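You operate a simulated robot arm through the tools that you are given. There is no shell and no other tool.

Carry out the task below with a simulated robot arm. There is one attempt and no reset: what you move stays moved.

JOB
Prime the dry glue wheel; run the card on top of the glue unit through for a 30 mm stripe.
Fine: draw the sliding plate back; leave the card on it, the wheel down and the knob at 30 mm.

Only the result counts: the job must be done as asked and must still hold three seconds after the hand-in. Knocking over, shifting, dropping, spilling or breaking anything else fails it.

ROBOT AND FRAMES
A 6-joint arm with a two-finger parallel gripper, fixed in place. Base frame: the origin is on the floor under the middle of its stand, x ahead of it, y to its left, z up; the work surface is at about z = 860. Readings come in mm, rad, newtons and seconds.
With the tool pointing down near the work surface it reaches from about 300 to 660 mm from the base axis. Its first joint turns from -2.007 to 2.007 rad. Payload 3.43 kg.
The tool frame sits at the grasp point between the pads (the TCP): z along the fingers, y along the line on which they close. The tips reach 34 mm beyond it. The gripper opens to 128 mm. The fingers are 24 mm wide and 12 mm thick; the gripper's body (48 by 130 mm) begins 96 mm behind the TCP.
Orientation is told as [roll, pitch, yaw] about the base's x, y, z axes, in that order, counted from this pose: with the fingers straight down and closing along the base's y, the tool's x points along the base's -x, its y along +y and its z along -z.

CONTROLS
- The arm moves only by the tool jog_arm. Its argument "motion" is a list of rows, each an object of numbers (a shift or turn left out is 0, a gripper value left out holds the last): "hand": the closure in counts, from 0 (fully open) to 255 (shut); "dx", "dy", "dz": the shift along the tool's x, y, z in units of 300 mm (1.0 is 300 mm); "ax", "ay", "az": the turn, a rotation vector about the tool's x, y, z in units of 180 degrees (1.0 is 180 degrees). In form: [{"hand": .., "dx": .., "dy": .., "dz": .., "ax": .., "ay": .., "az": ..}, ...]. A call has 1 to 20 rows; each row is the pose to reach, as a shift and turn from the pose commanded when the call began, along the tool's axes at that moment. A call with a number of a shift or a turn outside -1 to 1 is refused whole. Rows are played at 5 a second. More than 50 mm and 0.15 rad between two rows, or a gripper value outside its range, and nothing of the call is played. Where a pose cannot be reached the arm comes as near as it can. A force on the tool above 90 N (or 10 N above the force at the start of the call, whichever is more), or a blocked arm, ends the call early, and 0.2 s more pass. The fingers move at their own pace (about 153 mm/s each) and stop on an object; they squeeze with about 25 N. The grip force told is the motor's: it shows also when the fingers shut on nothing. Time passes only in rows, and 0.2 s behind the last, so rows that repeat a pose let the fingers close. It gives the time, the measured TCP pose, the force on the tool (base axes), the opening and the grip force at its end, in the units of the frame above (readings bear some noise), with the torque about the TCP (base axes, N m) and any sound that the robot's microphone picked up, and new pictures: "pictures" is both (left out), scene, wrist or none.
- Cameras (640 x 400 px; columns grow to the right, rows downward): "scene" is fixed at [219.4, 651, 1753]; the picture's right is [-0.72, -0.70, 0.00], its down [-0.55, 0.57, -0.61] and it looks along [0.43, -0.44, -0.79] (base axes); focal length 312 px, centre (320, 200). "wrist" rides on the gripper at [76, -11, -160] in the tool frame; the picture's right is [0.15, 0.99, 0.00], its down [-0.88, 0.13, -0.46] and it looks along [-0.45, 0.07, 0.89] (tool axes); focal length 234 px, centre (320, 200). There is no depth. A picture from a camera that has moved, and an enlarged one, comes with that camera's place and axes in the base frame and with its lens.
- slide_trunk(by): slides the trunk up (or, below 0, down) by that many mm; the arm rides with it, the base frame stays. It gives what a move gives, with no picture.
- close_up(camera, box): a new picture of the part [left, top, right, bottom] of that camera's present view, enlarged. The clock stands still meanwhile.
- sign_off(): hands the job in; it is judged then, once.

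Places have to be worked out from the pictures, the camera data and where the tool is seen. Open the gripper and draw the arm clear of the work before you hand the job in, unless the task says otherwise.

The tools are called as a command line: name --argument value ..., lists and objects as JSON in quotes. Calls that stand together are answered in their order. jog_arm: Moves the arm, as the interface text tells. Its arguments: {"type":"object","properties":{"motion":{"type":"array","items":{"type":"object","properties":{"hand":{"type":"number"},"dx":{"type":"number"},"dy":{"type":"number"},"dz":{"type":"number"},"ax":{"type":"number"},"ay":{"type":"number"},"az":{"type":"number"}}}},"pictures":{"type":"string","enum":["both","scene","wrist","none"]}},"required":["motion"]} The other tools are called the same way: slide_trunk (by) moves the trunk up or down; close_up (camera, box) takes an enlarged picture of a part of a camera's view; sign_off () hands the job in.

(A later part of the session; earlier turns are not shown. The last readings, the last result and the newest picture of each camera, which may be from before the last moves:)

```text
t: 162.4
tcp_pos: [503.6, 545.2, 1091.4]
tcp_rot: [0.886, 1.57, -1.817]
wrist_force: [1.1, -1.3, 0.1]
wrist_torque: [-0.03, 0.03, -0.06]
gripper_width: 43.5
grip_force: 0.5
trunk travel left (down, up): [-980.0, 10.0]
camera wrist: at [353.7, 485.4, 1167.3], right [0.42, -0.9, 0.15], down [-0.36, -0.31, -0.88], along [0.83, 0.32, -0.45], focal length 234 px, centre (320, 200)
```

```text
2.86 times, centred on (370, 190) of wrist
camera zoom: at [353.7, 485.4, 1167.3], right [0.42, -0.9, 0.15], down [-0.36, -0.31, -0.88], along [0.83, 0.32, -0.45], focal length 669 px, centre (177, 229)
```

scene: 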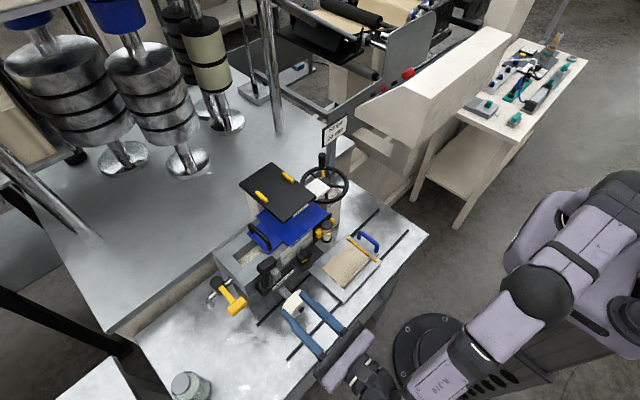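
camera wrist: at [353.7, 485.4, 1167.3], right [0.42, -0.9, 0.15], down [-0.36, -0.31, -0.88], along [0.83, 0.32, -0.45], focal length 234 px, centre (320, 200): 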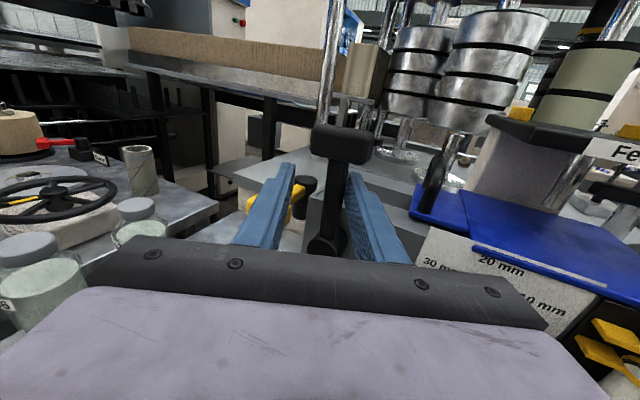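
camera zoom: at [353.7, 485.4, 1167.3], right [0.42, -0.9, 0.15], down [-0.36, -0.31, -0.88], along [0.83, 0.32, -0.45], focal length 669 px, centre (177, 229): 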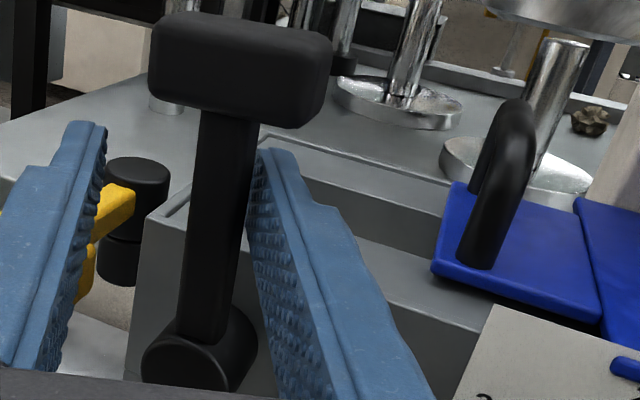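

The lever is upright and the wheel seems slightly lower, so +y is the lowering direction. I back out, close the fingers and come in on the -y side of the stem to push it further without trapping the T-grip.

jog_arm --motion '[{"dz": -0.1}, {"dz": -0.2}, {"dz": -0.26, "dy": 0.05, "hand": 255}, {"dz": -0.296, "dy": 0.131}, {"dz": -0.296, "dy": 0.131}, {"dz": -0.296, "dy": 0.131}]' --pictures "both"

close_up --camera "wrist" --box '[200, 40, 460, 240]'

close_up --camera "scene" --box '[240, 245, 330, 325]'

```text
t: 163.8
tcp_pos: [440.4, 470.6, 1094.1]
tcp_rot: [1.477, 1.571, -1.228]
wrist_force: [0.2, 0.0, 0.5]
wrist_torque: [0.03, 0.02, 0.01]
gripper_width: 0.1
grip_force: 25.1
trunk travel left (down, up): [-980.0, 10.0]
camera wrist: at [291.5, 412.6, 1168.5], right [0.42, -0.9, 0.15], down [-0.36, -0.31, -0.88], along [0.83, 0.32, -0.45], focal length 234 px, centre (320, 200)
```

scene: 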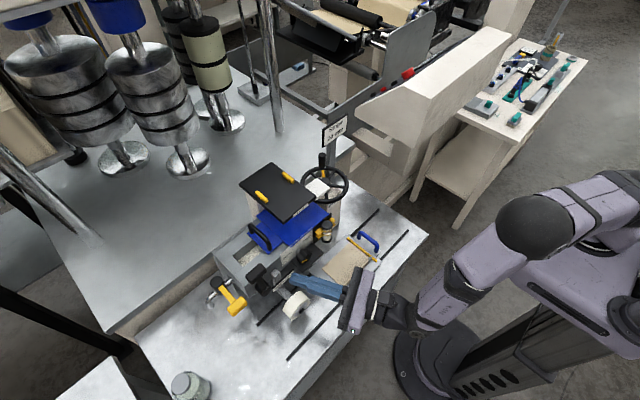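
wrist: 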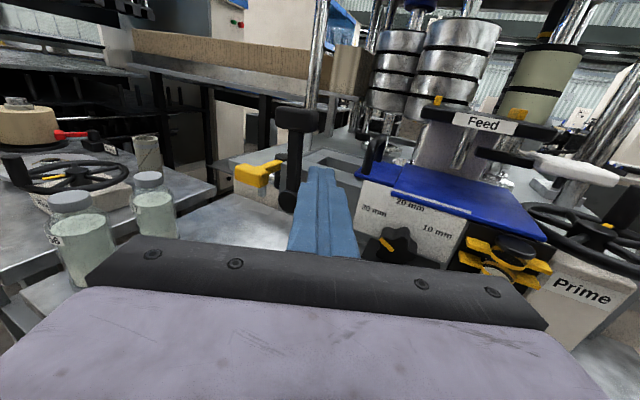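

```text
2.00 times, centred on (330, 140) of wrist
camera zoom: at [291.5, 412.6, 1168.5], right [0.42, -0.9, 0.15], down [-0.36, -0.31, -0.88], along [0.83, 0.32, -0.45], focal length 468 px, centre (300, 320)
```

zoom: 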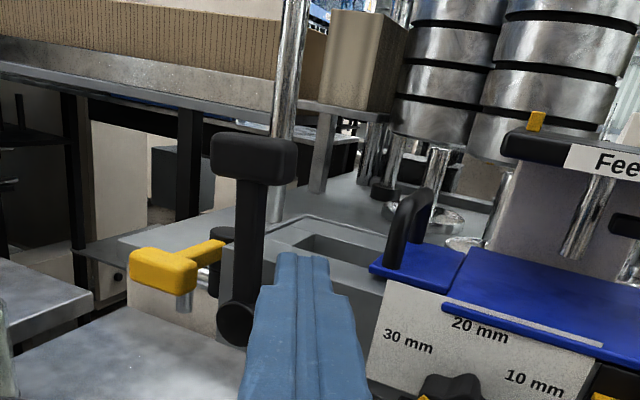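

```text
5.00 times, centred on (285, 285) of scene
camera zoom: at [219.4, 651.0, 1753.0], right [-0.72, -0.7, 0.0], down [-0.55, 0.57, -0.61], along [0.43, -0.44, -0.79], focal length 1558 px, centre (495, -225)
```

zoom: 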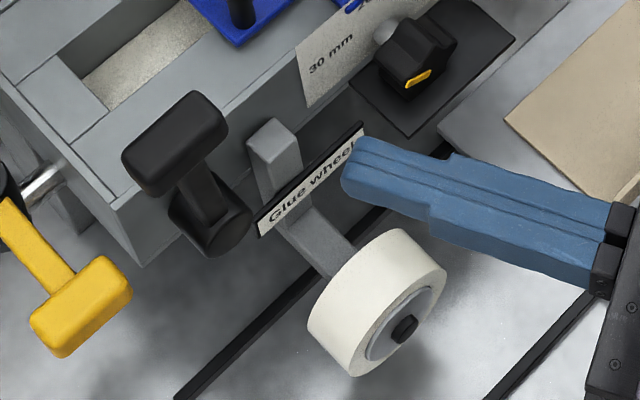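

The lever stays upright, and the wheel has come down about 7 mm, confirming the direction. I advance beside the stem and push it in an arc to about 40°.

jog_arm --motion '[{"dz": 0.1}, {"dz": 0.18, "dy": -0.003, "dx": -0.005}, {"dz": 0.232, "dy": -0.005, "dx": -0.01}, {"dz": 0.24, "dy": -0.023, "dx": -0.007}, {"dz": 0.249, "dy": -0.041, "dx": -0.005}, {"dz": 0.256, "dy": -0.056, "dx": -0.003}, {"dz": 0.263, "dy": -0.0717, "dx": -0.001}, {"dz": 0.27, "dy": -0.0875, "dx": -0.002}, {"dz": 0.278, "dy": -0.1032, "dx": -0.003}, {"dz": 0.285, "dy": -0.118, "dx": -0.007}, {"dz": 0.292, "dy": -0.1334, "dx": -0.011}, {"dz": 0.292, "dy": -0.1334, "dx": -0.011}]'

close_up --camera "scene" --box '[230, 245, 330, 325]'

close_up --camera "wrist" --box '[200, 40, 460, 240]'

```text
t: 166.4
tcp_pos: [501.3, 545.8, 1089.4]
tcp_rot: [1.262, 1.57, -1.444]
wrist_force: [-0.3, -0.2, 0.3]
wrist_torque: [0.0, 0.03, 0.02]
gripper_width: 0.0
grip_force: 25.3
trunk travel left (down, up): [-980.0, 10.0]
camera wrist: at [352.7, 486.6, 1164.4], right [0.42, -0.9, 0.15], down [-0.36, -0.31, -0.88], along [0.83, 0.32, -0.45], focal length 234 px, centre (320, 200)
```

scene: 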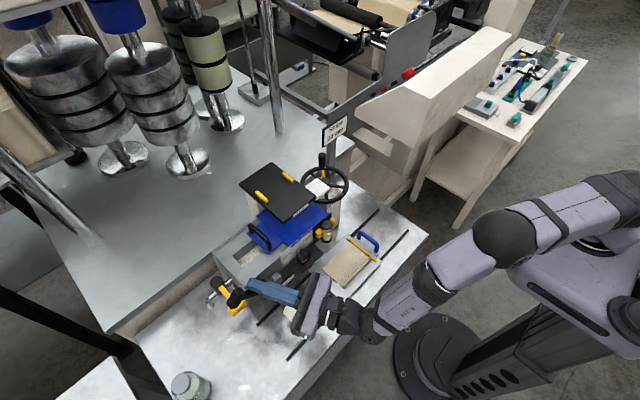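
wrist: 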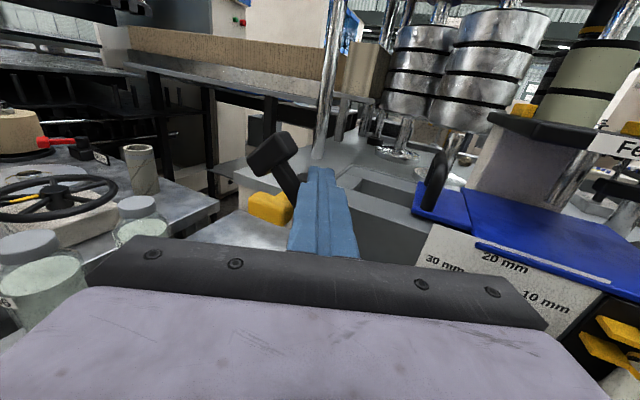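

```text
5.00 times, centred on (280, 285) of scene
camera zoom: at [219.4, 651.0, 1753.0], right [-0.72, -0.7, 0.0], down [-0.55, 0.57, -0.61], along [0.43, -0.44, -0.79], focal length 1558 px, centre (520, -225)
```

zoom: 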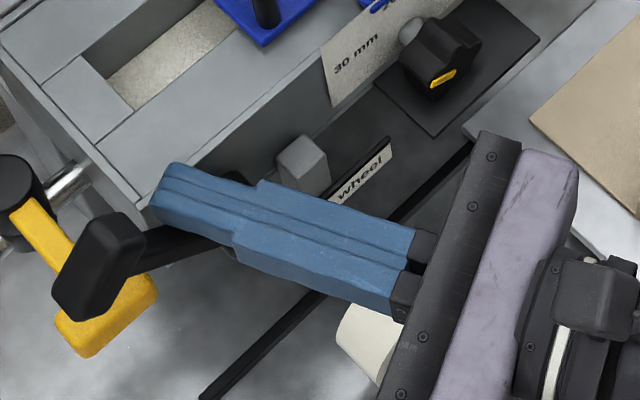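

```text
2.00 times, centred on (330, 140) of wrist
camera zoom: at [352.7, 486.6, 1164.4], right [0.42, -0.9, 0.15], down [-0.36, -0.31, -0.88], along [0.83, 0.32, -0.45], focal length 468 px, centre (300, 320)
```

zoom: 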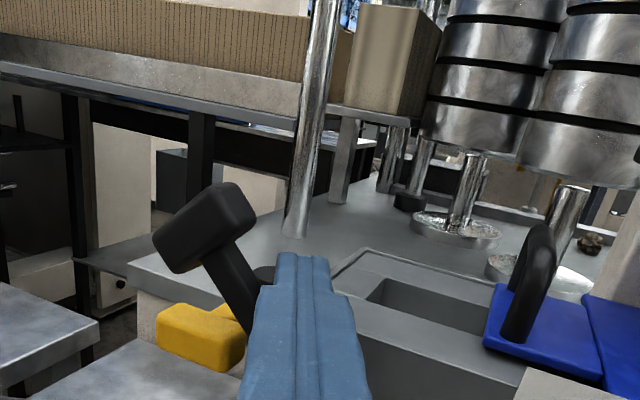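

The lever is at about 40–45° and the wheel has dropped some 25 mm. The yellow tap handle lies below the T-grip, so I continue in small steps to 50° and check.

jog_arm --motion '[{"dy": -0.01, "dz": 0.0045, "dx": -0.004}, {"dy": -0.02, "dz": 0.009, "dx": -0.009}, {"dy": -0.0287, "dz": 0.0134, "dx": -0.013}, {"dy": -0.0287, "dz": 0.0134, "dx": -0.013}]' --pictures "wrist"

close_up --camera "scene" --box '[230, 245, 330, 325]'

close_up --camera "wrist" --box '[200, 60, 360, 240]'

```text
t: 167.4
tcp_pos: [503.2, 553.5, 1084.3]
tcp_rot: [0.946, 1.571, -1.759]
wrist_force: [-0.1, -0.2, 0.0]
wrist_torque: [0.01, 0.0, -0.01]
gripper_width: 0.0
grip_force: 25.6
trunk travel left (down, up): [-980.0, 10.0]
camera wrist: at [353.3, 494.6, 1160.4], right [0.42, -0.9, 0.15], down [-0.36, -0.31, -0.88], along [0.83, 0.32, -0.45], focal length 234 px, centre (320, 200)
```

wrist: 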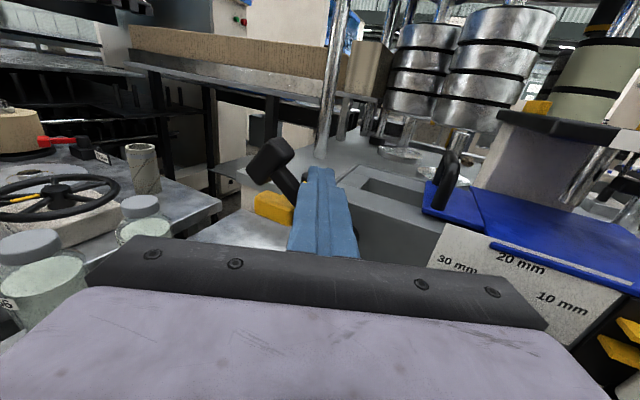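

```text
5.00 times, centred on (280, 285) of scene
camera zoom: at [219.4, 651.0, 1753.0], right [-0.72, -0.7, 0.0], down [-0.55, 0.57, -0.61], along [0.43, -0.44, -0.79], focal length 1558 px, centre (520, -225)
```

zoom: 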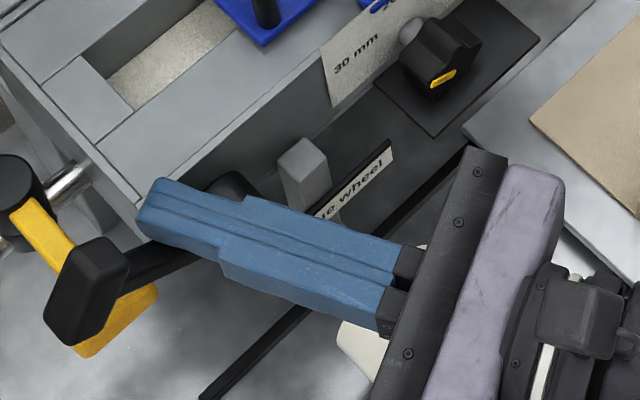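

```text
2.22 times, centred on (280, 150) of wrist
camera zoom: at [353.3, 494.6, 1160.4], right [0.42, -0.9, 0.15], down [-0.36, -0.31, -0.88], along [0.83, 0.32, -0.45], focal length 520 px, centre (409, 311)
```

zoom: 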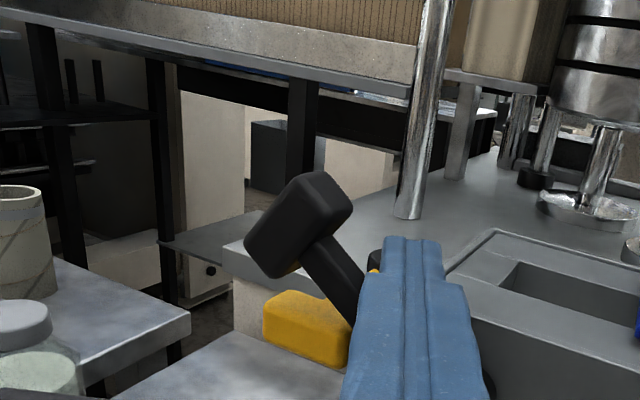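

No resistance yet. I back the hand away to look at the wheel's height and the gap to the yellow handle.

jog_arm --motion '[{"dy": 0.02, "dz": -0.08, "dx": 0.02}, {"dy": 0.04, "dz": -0.18, "dx": 0.03}, {"dy": 0.06, "dz": -0.3, "dx": 0.03}, {"dy": 0.06, "dz": -0.4, "dx": 0.03}, {"dy": 0.06, "dz": -0.4, "dx": 0.03}]'

close_up --camera "scene" --box '[230, 245, 330, 325]'

close_up --camera "wrist" --box '[200, 60, 440, 240]'

```text
t: 168.6
tcp_pos: [403.4, 486.6, 1095.1]
tcp_rot: [0.226, 1.572, -2.478]
wrist_force: [0.7, 0.2, -0.6]
wrist_torque: [0.0, -0.02, 0.02]
gripper_width: 0.2
grip_force: 25.4
trunk travel left (down, up): [-980.0, 10.0]
camera wrist: at [254.1, 428.1, 1170.0], right [0.42, -0.9, 0.15], down [-0.36, -0.31, -0.88], along [0.83, 0.32, -0.45], focal length 234 px, centre (320, 200)
```

scene: 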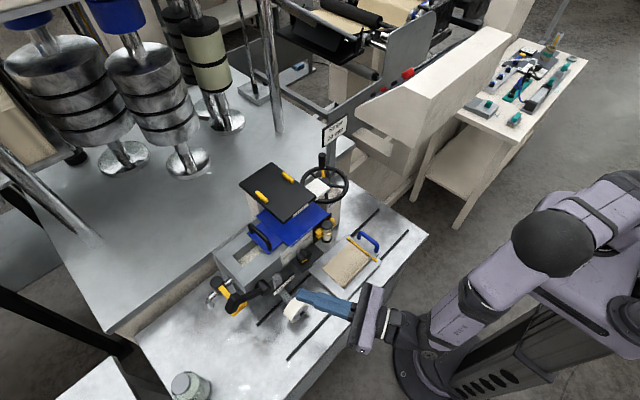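
wrist: 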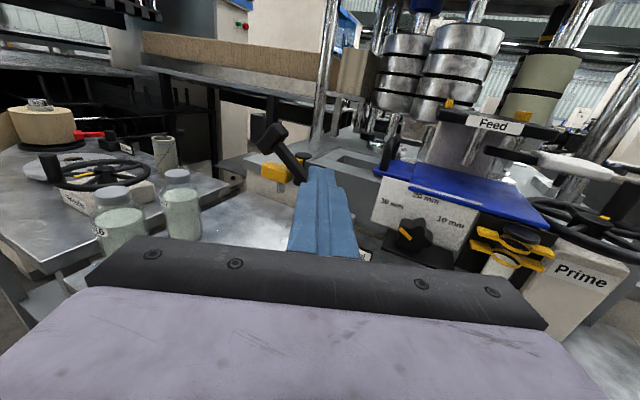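

```text
5.00 times, centred on (280, 285) of scene
camera zoom: at [219.4, 651.0, 1753.0], right [-0.72, -0.7, 0.0], down [-0.55, 0.57, -0.61], along [0.43, -0.44, -0.79], focal length 1558 px, centre (520, -225)
```

zoom: 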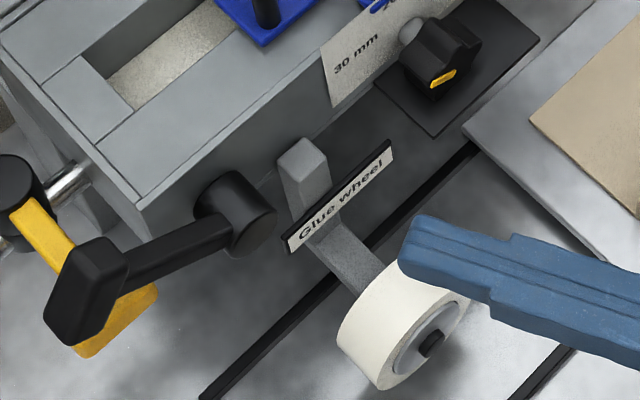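

```text
2.22 times, centred on (320, 150) of wrist
camera zoom: at [254.1, 428.1, 1170.0], right [0.42, -0.9, 0.15], down [-0.36, -0.31, -0.88], along [0.83, 0.32, -0.45], focal length 520 px, centre (320, 311)
```

zoom: 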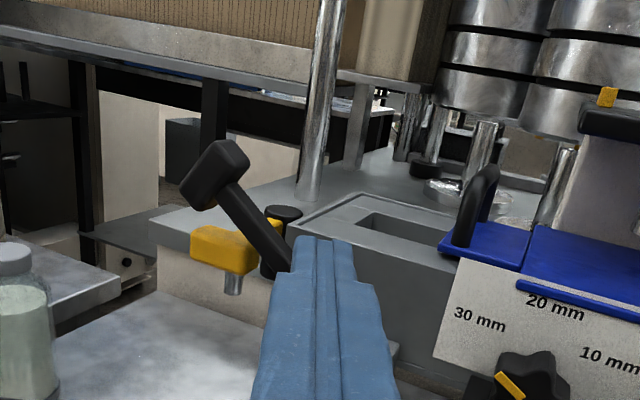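

The lever is now at about 55° and the wheel about 21 mm lower. I look closely at the gap between T-grip and yellow tap handle, and at the wheel's height over the bed.

close_up --camera "scene" --box '[225, 280, 275, 320]'

close_up --camera "wrist" --box '[250, 110, 320, 200]'

close_up --camera "scene" --box '[280, 280, 320, 325]'

```text
10.00 times, centred on (250, 300) of scene
camera zoom: at [219.4, 651.0, 1753.0], right [-0.72, -0.7, 0.0], down [-0.55, 0.57, -0.61], along [0.43, -0.44, -0.79], focal length 3116 px, centre (1020, -800)
```

zoom: 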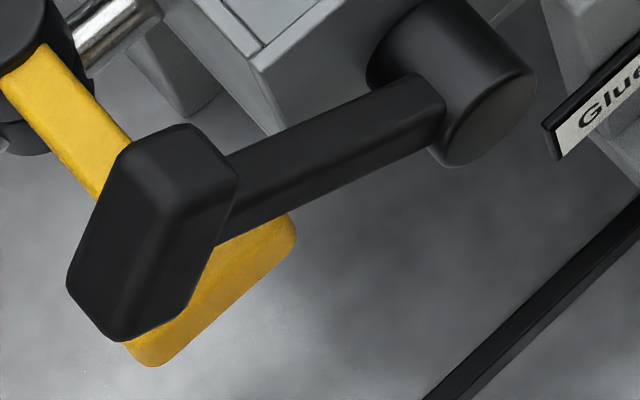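

```text
4.44 times, centred on (285, 155) of wrist
camera zoom: at [254.1, 428.1, 1170.0], right [0.42, -0.9, 0.15], down [-0.36, -0.31, -0.88], along [0.83, 0.32, -0.45], focal length 1041 px, centre (476, 400)
```

zoom: 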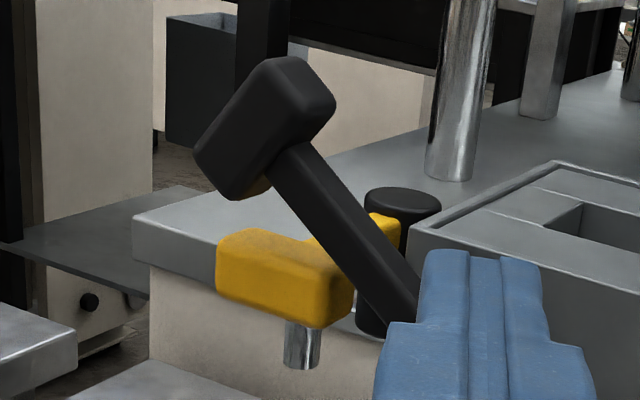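

```text
8.89 times, centred on (300, 302) of scene
camera zoom: at [219.4, 651.0, 1753.0], right [-0.72, -0.7, 0.0], down [-0.55, 0.57, -0.61], along [0.43, -0.44, -0.79], focal length 2770 px, centre (498, -711)
```

zoom: 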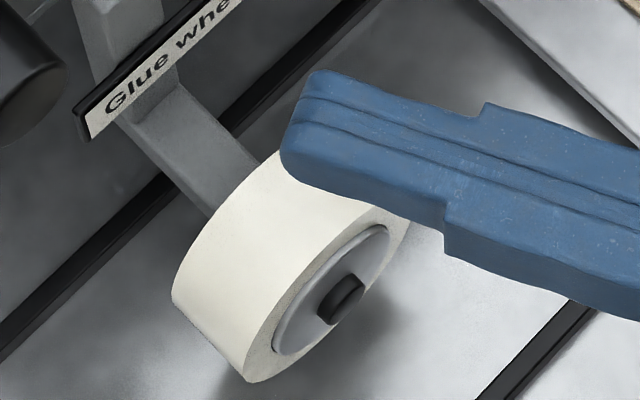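

There is still about 10 mm of air between T-grip and tap handle, so I push the lever a further few degrees very gently and watch for its stop.

jog_arm --motion '[{"dz": 0.12, "dy": -0.012}, {"dz": 0.25, "dy": -0.026}, {"dz": 0.385, "dy": -0.0405, "dx": -0.003}, {"dz": 0.389, "dy": -0.049, "dx": -0.017}, {"dz": 0.393, "dy": -0.058, "dx": -0.03}, {"dz": 0.396, "dy": -0.063, "dx": -0.038}, {"dz": 0.3975, "dy": -0.0668, "dx": -0.0437}, {"dz": 0.3975, "dy": -0.0668, "dx": -0.0437}]' --pictures "wrist"

close_up --camera "wrist" --box '[220, 80, 340, 220]'

close_up --camera "scene" --box '[225, 280, 275, 320]'

```text
t: 170.4
tcp_pos: [499.2, 555.3, 1080.4]
tcp_rot: [1.075, 1.568, -1.631]
wrist_force: [-0.2, -1.2, 1.0]
wrist_torque: [0.03, -0.01, 0.02]
gripper_width: 0.0
grip_force: 25.0
trunk travel left (down, up): [-980.0, 10.0]
camera wrist: at [351.6, 496.2, 1156.6], right [0.42, -0.9, 0.15], down [-0.36, -0.31, -0.88], along [0.83, 0.32, -0.45], focal length 234 px, centre (320, 200)
```

wrist: 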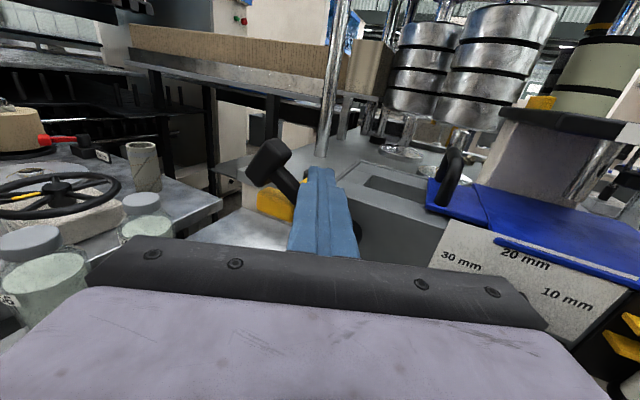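

```text
2.86 times, centred on (280, 150) of wrist
camera zoom: at [351.6, 496.2, 1156.6], right [0.42, -0.9, 0.15], down [-0.36, -0.31, -0.88], along [0.83, 0.32, -0.45], focal length 669 px, centre (434, 343)
```

zoom: 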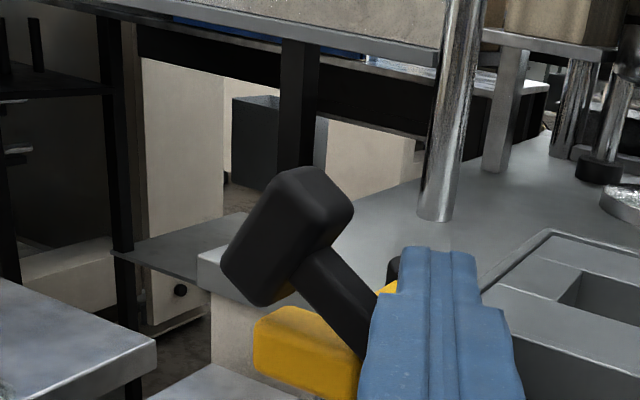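

```text
10.00 times, centred on (250, 300) of scene
camera zoom: at [219.4, 651.0, 1753.0], right [-0.72, -0.7, 0.0], down [-0.55, 0.57, -0.61], along [0.43, -0.44, -0.79], focal length 3116 px, centre (1020, -800)
```

zoom: 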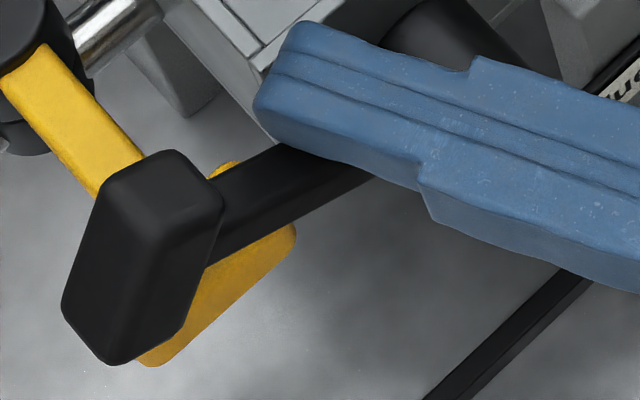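

The lever is now near 61°, still without load, and the tap handle has not moved. I press 2 mm further and check force and tap handle again.

jog_arm --motion '[{"dy": -0.0015, "dz": 0.0007, "dx": -0.003}, {"dy": -0.003, "dz": 0.0014, "dx": -0.0065}, {"dy": -0.003, "dz": 0.0014, "dx": -0.0065}]' --pictures "none"

close_up --camera "scene" --box '[225, 280, 275, 320]'

close_up --camera "wrist" --box '[250, 120, 310, 190]'

```text
t: 171.2
tcp_pos: [501.7, 556.5, 1078.9]
tcp_rot: [1.464, 1.571, -1.241]
wrist_force: [0.6, -1.0, 0.7]
wrist_torque: [0.0, 0.01, -0.03]
gripper_width: 0.0
grip_force: 25.2
trunk travel left (down, up): [-980.0, 10.0]
```

```text
10.00 times, centred on (250, 300) of scene
camera zoom: at [219.4, 651.0, 1753.0], right [-0.72, -0.7, 0.0], down [-0.55, 0.57, -0.61], along [0.43, -0.44, -0.79], focal length 3116 px, centre (1020, -800)
```

zoom: 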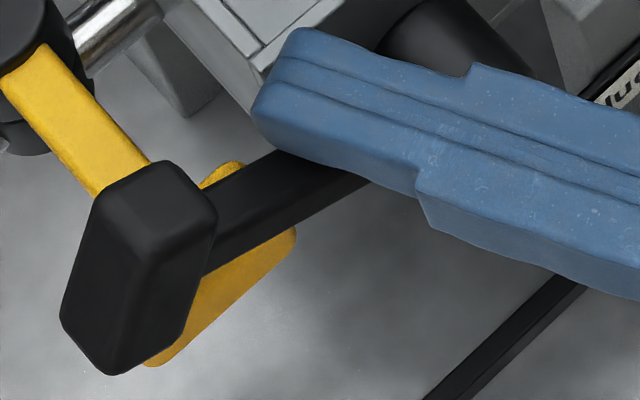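

```text
5.71 times, centred on (280, 155) of wrist
camera zoom: at [351.5, 497.3, 1154.7], right [0.42, -0.9, 0.15], down [-0.36, -0.31, -0.88], along [0.84, 0.31, -0.45], focal length 1338 px, centre (549, 457)
```

zoom: 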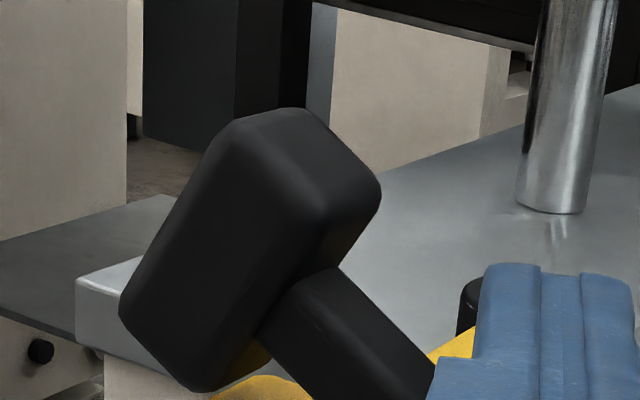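

Still no resistance and the tap handle unchanged. I continue in 2 mm steps with the same checks.

jog_arm --motion '[{"dy": -0.0015, "dz": 0.0007, "dx": -0.0033}, {"dy": -0.003, "dz": 0.0014, "dx": -0.0066}, {"dy": -0.0045, "dz": 0.002, "dx": -0.01}, {"dy": -0.0045, "dz": 0.002, "dx": -0.01}]' --pictures "none"

close_up --camera "scene" --box '[225, 280, 275, 320]'

close_up --camera "wrist" --box '[250, 120, 330, 210]'

```text
t: 172.2
tcp_pos: [500.4, 556.0, 1079.0]
tcp_rot: [-2.68, 1.566, 0.893]
wrist_force: [4.7, -4.6, 10.3]
wrist_torque: [0.19, -0.3, -0.2]
gripper_width: 0.0
grip_force: 25.0
trunk travel left (down, up): [-980.0, 10.0]
```

```text
10.00 times, centred on (250, 300) of scene
camera zoom: at [219.4, 651.0, 1753.0], right [-0.72, -0.7, 0.0], down [-0.55, 0.57, -0.61], along [0.43, -0.44, -0.79], focal length 3116 px, centre (1020, -800)
```

zoom: 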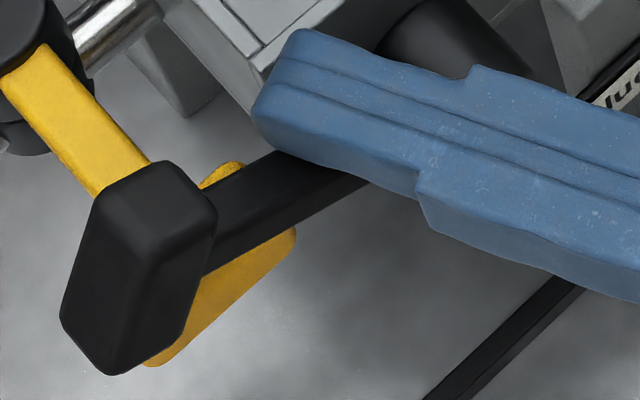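

```text
4.44 times, centred on (290, 165) of wrist
camera zoom: at [351.0, 497.2, 1153.5], right [0.42, -0.9, 0.14], down [-0.36, -0.31, -0.88], along [0.84, 0.32, -0.45], focal length 1041 px, centre (453, 356)
```

zoom: 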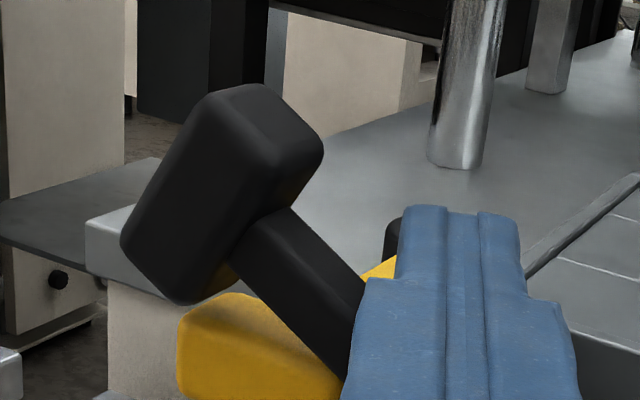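

Now there is about 11 N resistance and the lever no longer moves: it has reached its stop, without moving the tap handle. I back the hand off and check that lever and wheel stay down.

jog_arm --motion '[{"dy": 0.01, "dz": -0.01, "dx": 0.02}, {"dy": 0.03, "dz": -0.06, "dx": 0.04}, {"dy": 0.05, "dz": -0.18, "dx": 0.05}, {"dy": 0.06, "dz": -0.3, "dx": 0.05}, {"dy": 0.06, "dz": -0.42, "dx": 0.05}, {"dy": 0.06, "dz": -0.5, "dx": 0.05}, {"dy": 0.06, "dz": -0.5, "dx": 0.05}]'

close_up --camera "scene" --box '[230, 245, 330, 325]'

close_up --camera "wrist" --box '[200, 60, 440, 240]'

```text
t: 173.8
tcp_pos: [372.3, 479.5, 1092.0]
tcp_rot: [1.033, 1.571, -1.674]
wrist_force: [1.1, 0.3, 0.9]
wrist_torque: [-0.03, -0.01, -0.01]
gripper_width: 0.0
grip_force: 24.9
trunk travel left (down, up): [-980.0, 10.0]
camera wrist: at [223.9, 420.8, 1166.3], right [0.42, -0.9, 0.15], down [-0.36, -0.31, -0.88], along [0.84, 0.32, -0.45], focal length 234 px, centre (320, 200)
```

scene: 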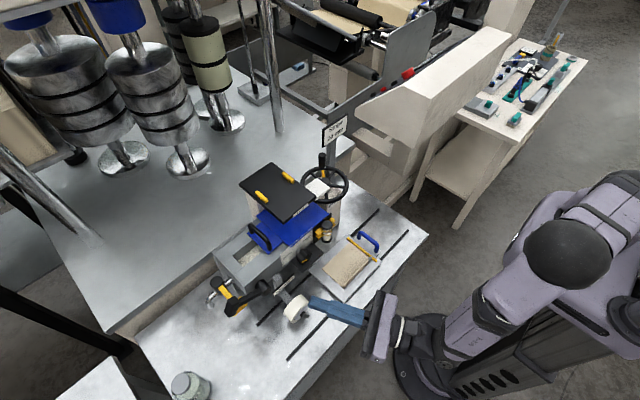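
wrist: 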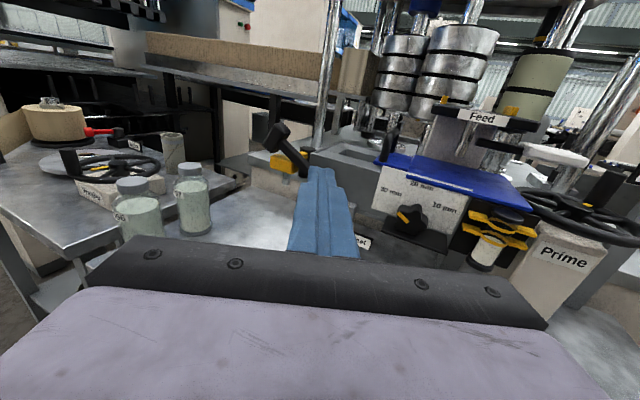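

```text
5.00 times, centred on (280, 285) of scene
camera zoom: at [219.4, 651.0, 1753.0], right [-0.72, -0.7, 0.0], down [-0.55, 0.57, -0.61], along [0.43, -0.44, -0.79], focal length 1558 px, centre (520, -225)
```

zoom: 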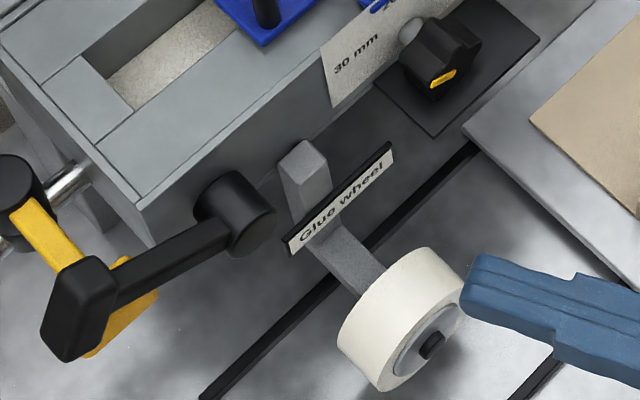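

```text
2.22 times, centred on (320, 150) of wrist
camera zoom: at [223.9, 420.8, 1166.3], right [0.42, -0.9, 0.15], down [-0.36, -0.31, -0.88], along [0.84, 0.32, -0.45], focal length 520 px, centre (320, 311)
```

zoom: 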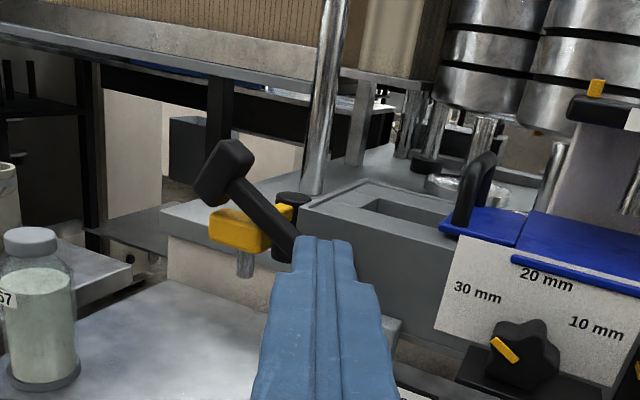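

Lever and wheel stay down. I lower the hand to the right to see how high the wheel now stands over the plate level.

jog_arm --motion '[{"dx": -0.03, "dy": 0.07, "dz": -0.1}, {"dx": -0.08, "dy": 0.15, "dz": -0.2}, {"dx": -0.14, "dy": 0.23, "dz": -0.3}, {"dx": -0.2, "dy": 0.31, "dz": -0.36}, {"dx": -0.26, "dy": 0.39, "dz": -0.373}, {"dx": -0.307, "dy": 0.451, "dz": -0.373}, {"dx": -0.307, "dy": 0.451, "dz": -0.373}]'

close_up --camera "wrist" --box '[160, 60, 400, 240]'

```text
t: 175.4
tcp_pos: [327.2, 307.1, 996.9]
tcp_rot: [1.502, 1.572, -1.202]
wrist_force: [-0.1, -0.2, -0.6]
wrist_torque: [0.0, -0.01, 0.0]
gripper_width: 0.0
grip_force: 25.0
trunk travel left (down, up): [-980.0, 10.0]
camera wrist: at [178.2, 248.4, 1072.7], right [0.42, -0.9, 0.15], down [-0.36, -0.31, -0.88], along [0.83, 0.32, -0.45], focal length 234 px, centre (320, 200)
```

scene: 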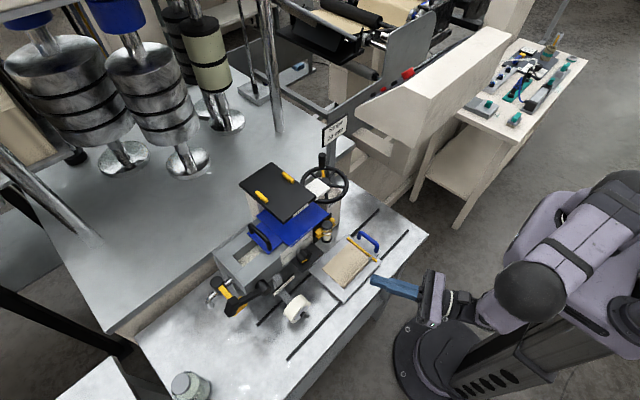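
wrist: 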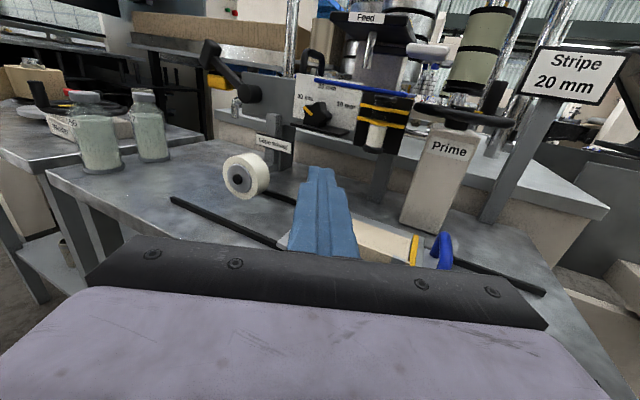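

```text
2.22 times, centred on (280, 150) of wrist
camera zoom: at [178.2, 248.4, 1072.7], right [0.42, -0.9, 0.15], down [-0.36, -0.31, -0.88], along [0.83, 0.32, -0.45], focal length 520 px, centre (409, 311)
```

zoom: 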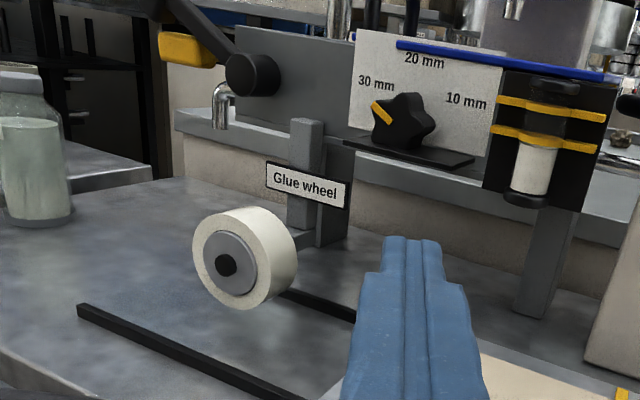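

The wheel's lowest point is now at about z 879, i.e. at card level: the wheel is down. Now I return to a downward tool to take the plate handle: first undo the yaw and roll.

jog_arm --motion '[{"ax": -0.035}, {"ax": -0.07}, {"ax": -0.105}, {"ax": -0.139}, {"ax": -0.139, "dx": 0.1}, {"ax": -0.139, "dx": 0.2}, {"ax": -0.139, "dx": 0.3}]' --pictures "none"

jog_arm --motion '[{"az": 0.042}, {"az": 0.084}, {"az": 0.126}, {"az": 0.168}, {"az": 0.21}, {"az": 0.252}, {"az": 0.294}, {"az": 0.336}, {"az": 0.378}, {"az": 0.42}, {"az": 0.46}, {"az": 0.5}]' --pictures "none"

jog_arm --motion '[{"az": 0.042}, {"az": 0.084}, {"az": 0.126}, {"az": 0.168}, {"az": 0.21}, {"az": 0.252}, {"az": 0.294}, {"az": 0.336}, {"az": 0.378}, {"az": 0.42}, {"az": 0.46}, {"az": 0.5}, {"az": 0.5}]' --pictures "scene"

```text
t: 177.0
tcp_pos: [329.2, 306.5, 1089.9]
tcp_rot: [1.432, 1.569, -1.71]
wrist_force: [0.0, -0.2, -0.5]
wrist_torque: [0.04, 0.0, 0.02]
gripper_width: 0.1
grip_force: 24.6
trunk travel left (down, up): [-980.0, 10.0]
```

```text
t: 179.6
tcp_pos: [327.0, 308.1, 1089.5]
tcp_rot: [-1.571, -0.003, 1.569]
wrist_force: [-0.2, 0.5, -0.2]
wrist_torque: [0.03, -0.02, 0.02]
gripper_width: 0.0
grip_force: 25.3
trunk travel left (down, up): [-980.0, 10.0]
```

```text
t: 182.4
tcp_pos: [329.5, 352.6, 1106.5]
tcp_rot: [-1.198, -1.568, 1.194]
wrist_force: [-0.4, 0.3, 0.1]
wrist_torque: [-0.02, -0.02, 0.0]
gripper_width: 0.0
grip_force: 24.7
out of reach, approached as far as the arm can: row 11, 12, 13
trunk travel left (down, up): [-980.0, 10.0]
```

scene: 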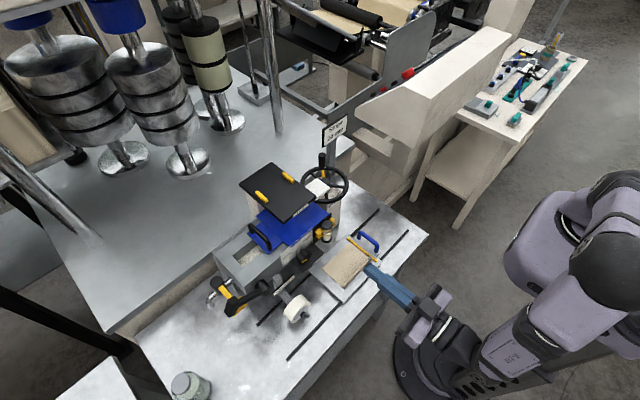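

Now I bring the tool back to pointing down, moving forward a little.

jog_arm --motion '[{"dz": 0.05, "ay": 0.042}, {"dz": 0.1, "ay": 0.084}, {"dz": 0.15, "ay": 0.126}, {"dz": 0.2, "ay": 0.168}, {"dz": 0.25, "ay": 0.21}, {"dz": 0.25, "ay": 0.252}, {"dz": 0.25, "ay": 0.294}, {"dz": 0.25, "ay": 0.336}, {"dz": 0.25, "ay": 0.378}, {"dz": 0.25, "ay": 0.42}, {"dz": 0.25, "ay": 0.46}, {"dz": 0.25, "ay": 0.5}, {"dz": 0.25, "ay": 0.5}]' --pictures "scene"

```text
t: 185.2
tcp_pos: [402.6, 351.8, 1101.8]
tcp_rot: [0.002, 0.002, 0.001]
wrist_force: [0.3, 0.5, -0.6]
wrist_torque: [-0.01, 0.0, -0.01]
gripper_width: 0.0
grip_force: 24.8
trunk travel left (down, up): [-980.0, 10.0]
```

scene: 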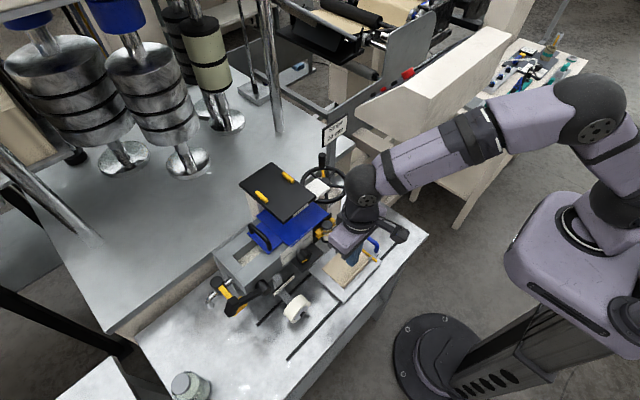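

Tool down again. I move over the handle at (457, 186) with a 26 mm gap.

jog_arm --motion '[{"dx": -0.03, "dy": -0.13, "hand": 203}, {"dx": -0.07, "dy": -0.26}, {"dx": -0.11, "dy": -0.39, "dz": 0.05}, {"dx": -0.15, "dy": -0.5, "dz": 0.1}, {"dx": -0.181, "dy": -0.551, "dz": 0.14}, {"dx": -0.181, "dy": -0.551, "dz": 0.14}]' --pictures "wrist"

close_up --camera "wrist" --box '[220, 60, 460, 240]'

```text
t: 186.6
tcp_pos: [459.4, 186.1, 1062.0]
tcp_rot: [-0.001, 0.001, -0.001]
wrist_force: [-0.5, 0.4, 0.1]
wrist_torque: [0.0, 0.01, 0.01]
gripper_width: 26.0
grip_force: 0.1
trunk travel left (down, up): [-980.0, 10.0]
camera wrist: at [383.6, 172.1, 1221.3], right [-0.15, 0.99, 0.0], down [0.88, 0.13, 0.46], along [0.45, 0.07, -0.89], focal length 234 px, centre (320, 200)
```

wrist: 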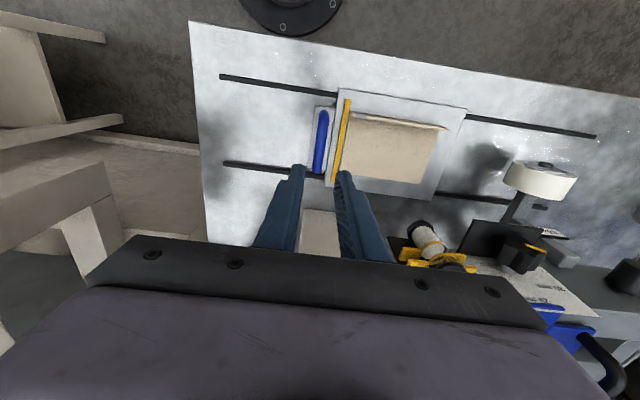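

```text
2.22 times, centred on (340, 150) of wrist
camera zoom: at [383.6, 172.1, 1221.3], right [-0.15, 0.99, 0.0], down [0.88, 0.13, 0.46], along [0.45, 0.07, -0.89], focal length 520 px, centre (276, 311)
```

zoom: 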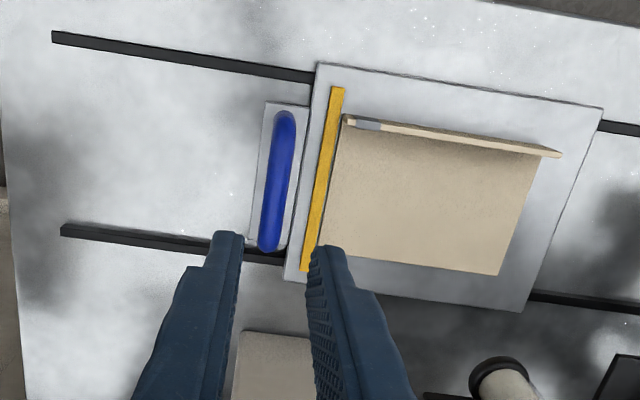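

The handle is at y about 185. I descend over it and close.

jog_arm --motion '[{"dy": -0.003, "dz": 0.12}, {"dy": -0.003, "dz": 0.25}, {"dy": -0.003, "dz": 0.36}, {"dy": -0.003, "dz": 0.42}, {"dy": -0.003, "dz": 0.467}, {"dy": -0.003, "dz": 0.467}]' --pictures "none"

jog_arm --motion '[{"hand": 225}, {"hand": 240}, {"hand": 255}, {"hand": 255}]' --pictures "wrist"

close_up --camera "wrist" --box '[240, 80, 480, 240]'

```text
t: 188.0
tcp_pos: [458.6, 184.4, 919.1]
tcp_rot: [0.001, 0.0, 0.0]
wrist_force: [0.0, -1.1, 0.7]
wrist_torque: [0.02, 0.01, 0.0]
gripper_width: 26.0
grip_force: 0.1
trunk travel left (down, up): [-980.0, 10.0]
```

```text
t: 189.0
tcp_pos: [458.2, 185.0, 919.4]
tcp_rot: [0.0, 0.001, 0.001]
wrist_force: [1.2, 0.7, -3.0]
wrist_torque: [0.01, -0.24, 0.06]
gripper_width: 13.7
grip_force: 45.0
trunk travel left (down, up): [-980.0, 10.0]
camera wrist: at [382.8, 172.7, 1078.8], right [-0.15, 0.99, 0.0], down [0.88, 0.13, 0.46], along [0.45, 0.07, -0.89], focal length 234 px, centre (320, 200)
```

wrist: 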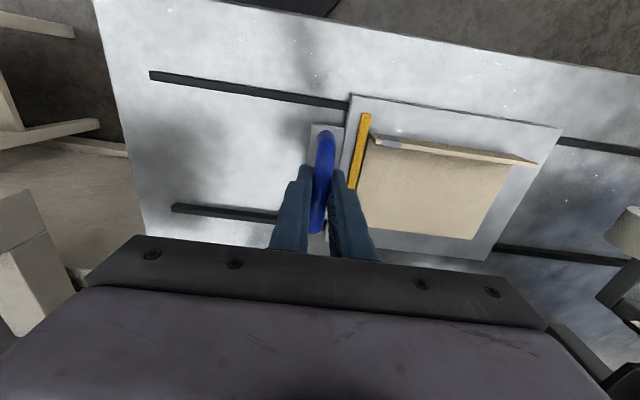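

```text
2.50 times, centred on (360, 160) of wrist
camera zoom: at [382.8, 172.7, 1078.8], right [-0.15, 0.99, 0.0], down [0.88, 0.13, 0.46], along [0.45, 0.07, -0.89], focal length 585 px, centre (220, 300)
```

zoom: 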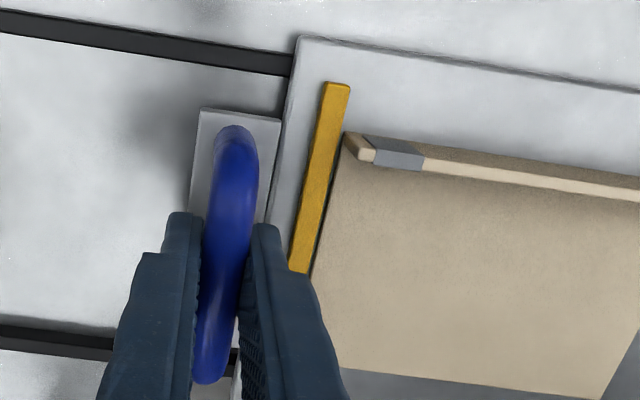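

Gripped again. I push the plate forward slowly; first 95 mm, so its front edge is just short of the wheel.

jog_arm --motion '[{"dy": 0.02}, {"dy": 0.05}, {"dy": 0.085}, {"dy": 0.12}, {"dy": 0.155}, {"dy": 0.19}, {"dy": 0.225}, {"dy": 0.26}, {"dy": 0.295}, {"dy": 0.317}, {"dy": 0.317}]' --pictures "wrist"

close_up --camera "wrist" --box '[280, 80, 620, 260]'

close_up --camera "scene" --box '[260, 240, 360, 330]'

```text
t: 191.4
tcp_pos: [457.3, 281.2, 919.1]
tcp_rot: [-0.004, 0.003, -0.001]
wrist_force: [-2.1, 0.4, -8.0]
wrist_torque: [0.03, 0.25, 0.09]
gripper_width: 13.7
grip_force: 45.1
trunk travel left (down, up): [-980.0, 10.0]
camera wrist: at [383.3, 268.4, 1079.2], right [-0.15, 0.99, 0.0], down [0.88, 0.13, 0.45], along [0.45, 0.06, -0.89], focal length 234 px, centre (320, 200)
```

wrist: 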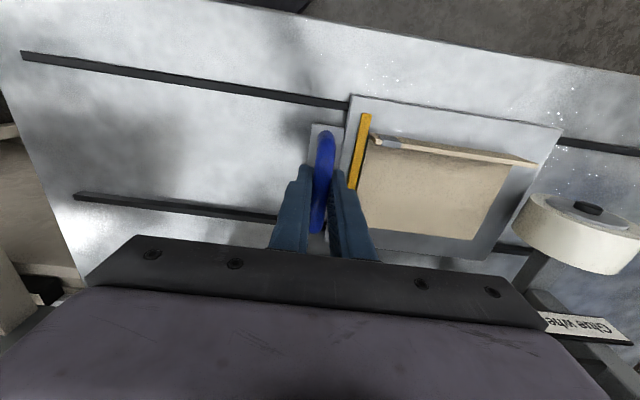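

```text
1.88 times, centred on (450, 170) of wrist
camera zoom: at [383.3, 268.4, 1079.2], right [-0.15, 0.99, 0.0], down [0.88, 0.13, 0.45], along [0.45, 0.06, -0.89], focal length 441 px, centre (75, 256)
```

zoom: 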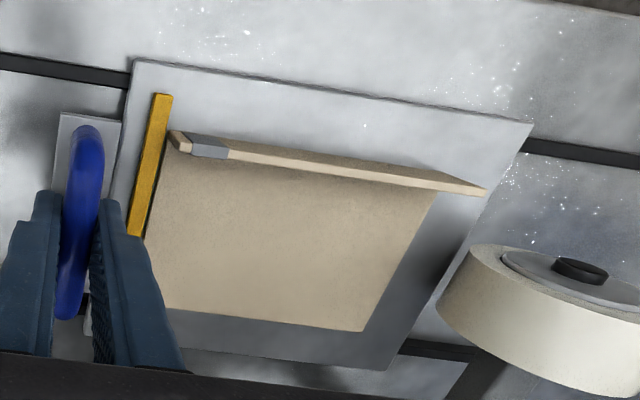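

```text
4.44 times, centred on (310, 285) of scene
camera zoom: at [219.4, 651.0, 1753.0], right [-0.72, -0.7, 0.0], down [-0.55, 0.57, -0.61], along [0.43, -0.44, -0.79], focal length 1385 px, centre (364, -178)
```

zoom: 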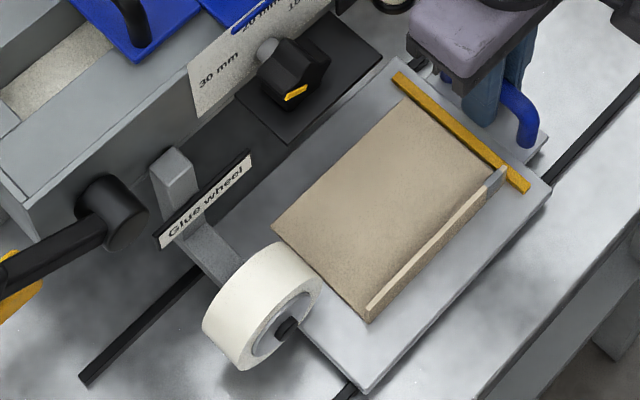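

Clear so far. I go on slowly by another 50 mm, bringing the card's front edge to the wheel, and watch the force.

jog_arm --motion '[{"dy": 0.02}, {"dy": 0.04}, {"dy": 0.06}, {"dy": 0.08}, {"dy": 0.1}, {"dy": 0.12}, {"dy": 0.14}, {"dy": 0.155}, {"dy": 0.167}, {"dy": 0.167}]' --pictures "none"

close_up --camera "scene" --box '[260, 240, 360, 330]'

close_up --camera "wrist" --box '[280, 80, 620, 260]'

```text
t: 193.6
tcp_pos: [458.0, 330.8, 919.4]
tcp_rot: [0.0, -0.001, 0.0]
wrist_force: [-4.7, -0.3, -7.6]
wrist_torque: [-0.01, 1.15, 0.08]
gripper_width: 13.7
grip_force: 45.3
trunk travel left (down, up): [-980.0, 10.0]
```

```text
4.44 times, centred on (310, 285) of scene
camera zoom: at [219.4, 651.0, 1753.0], right [-0.72, -0.7, 0.0], down [-0.55, 0.57, -0.61], along [0.43, -0.44, -0.79], focal length 1385 px, centre (364, -178)
```

zoom: 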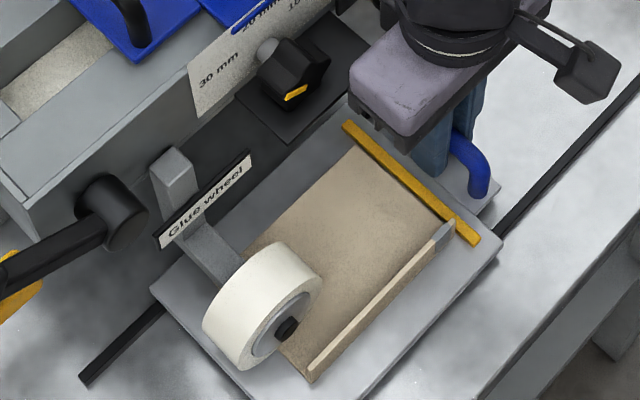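

```text
1.88 times, centred on (450, 170) of wrist
camera zoom: at [382.7, 317.9, 1078.9], right [-0.15, 0.99, 0.0], down [0.88, 0.13, 0.46], along [0.45, 0.07, -0.89], focal length 441 px, centre (75, 256)
```

zoom: 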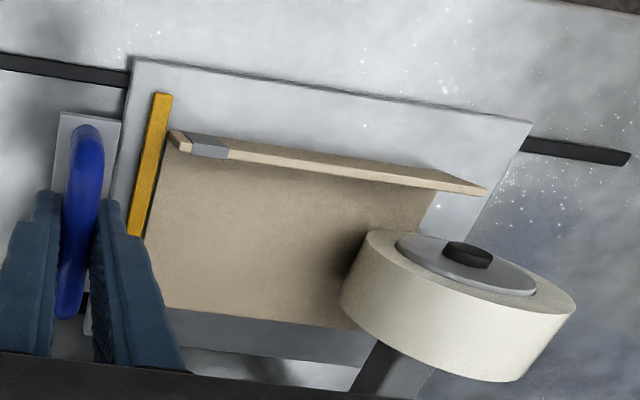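

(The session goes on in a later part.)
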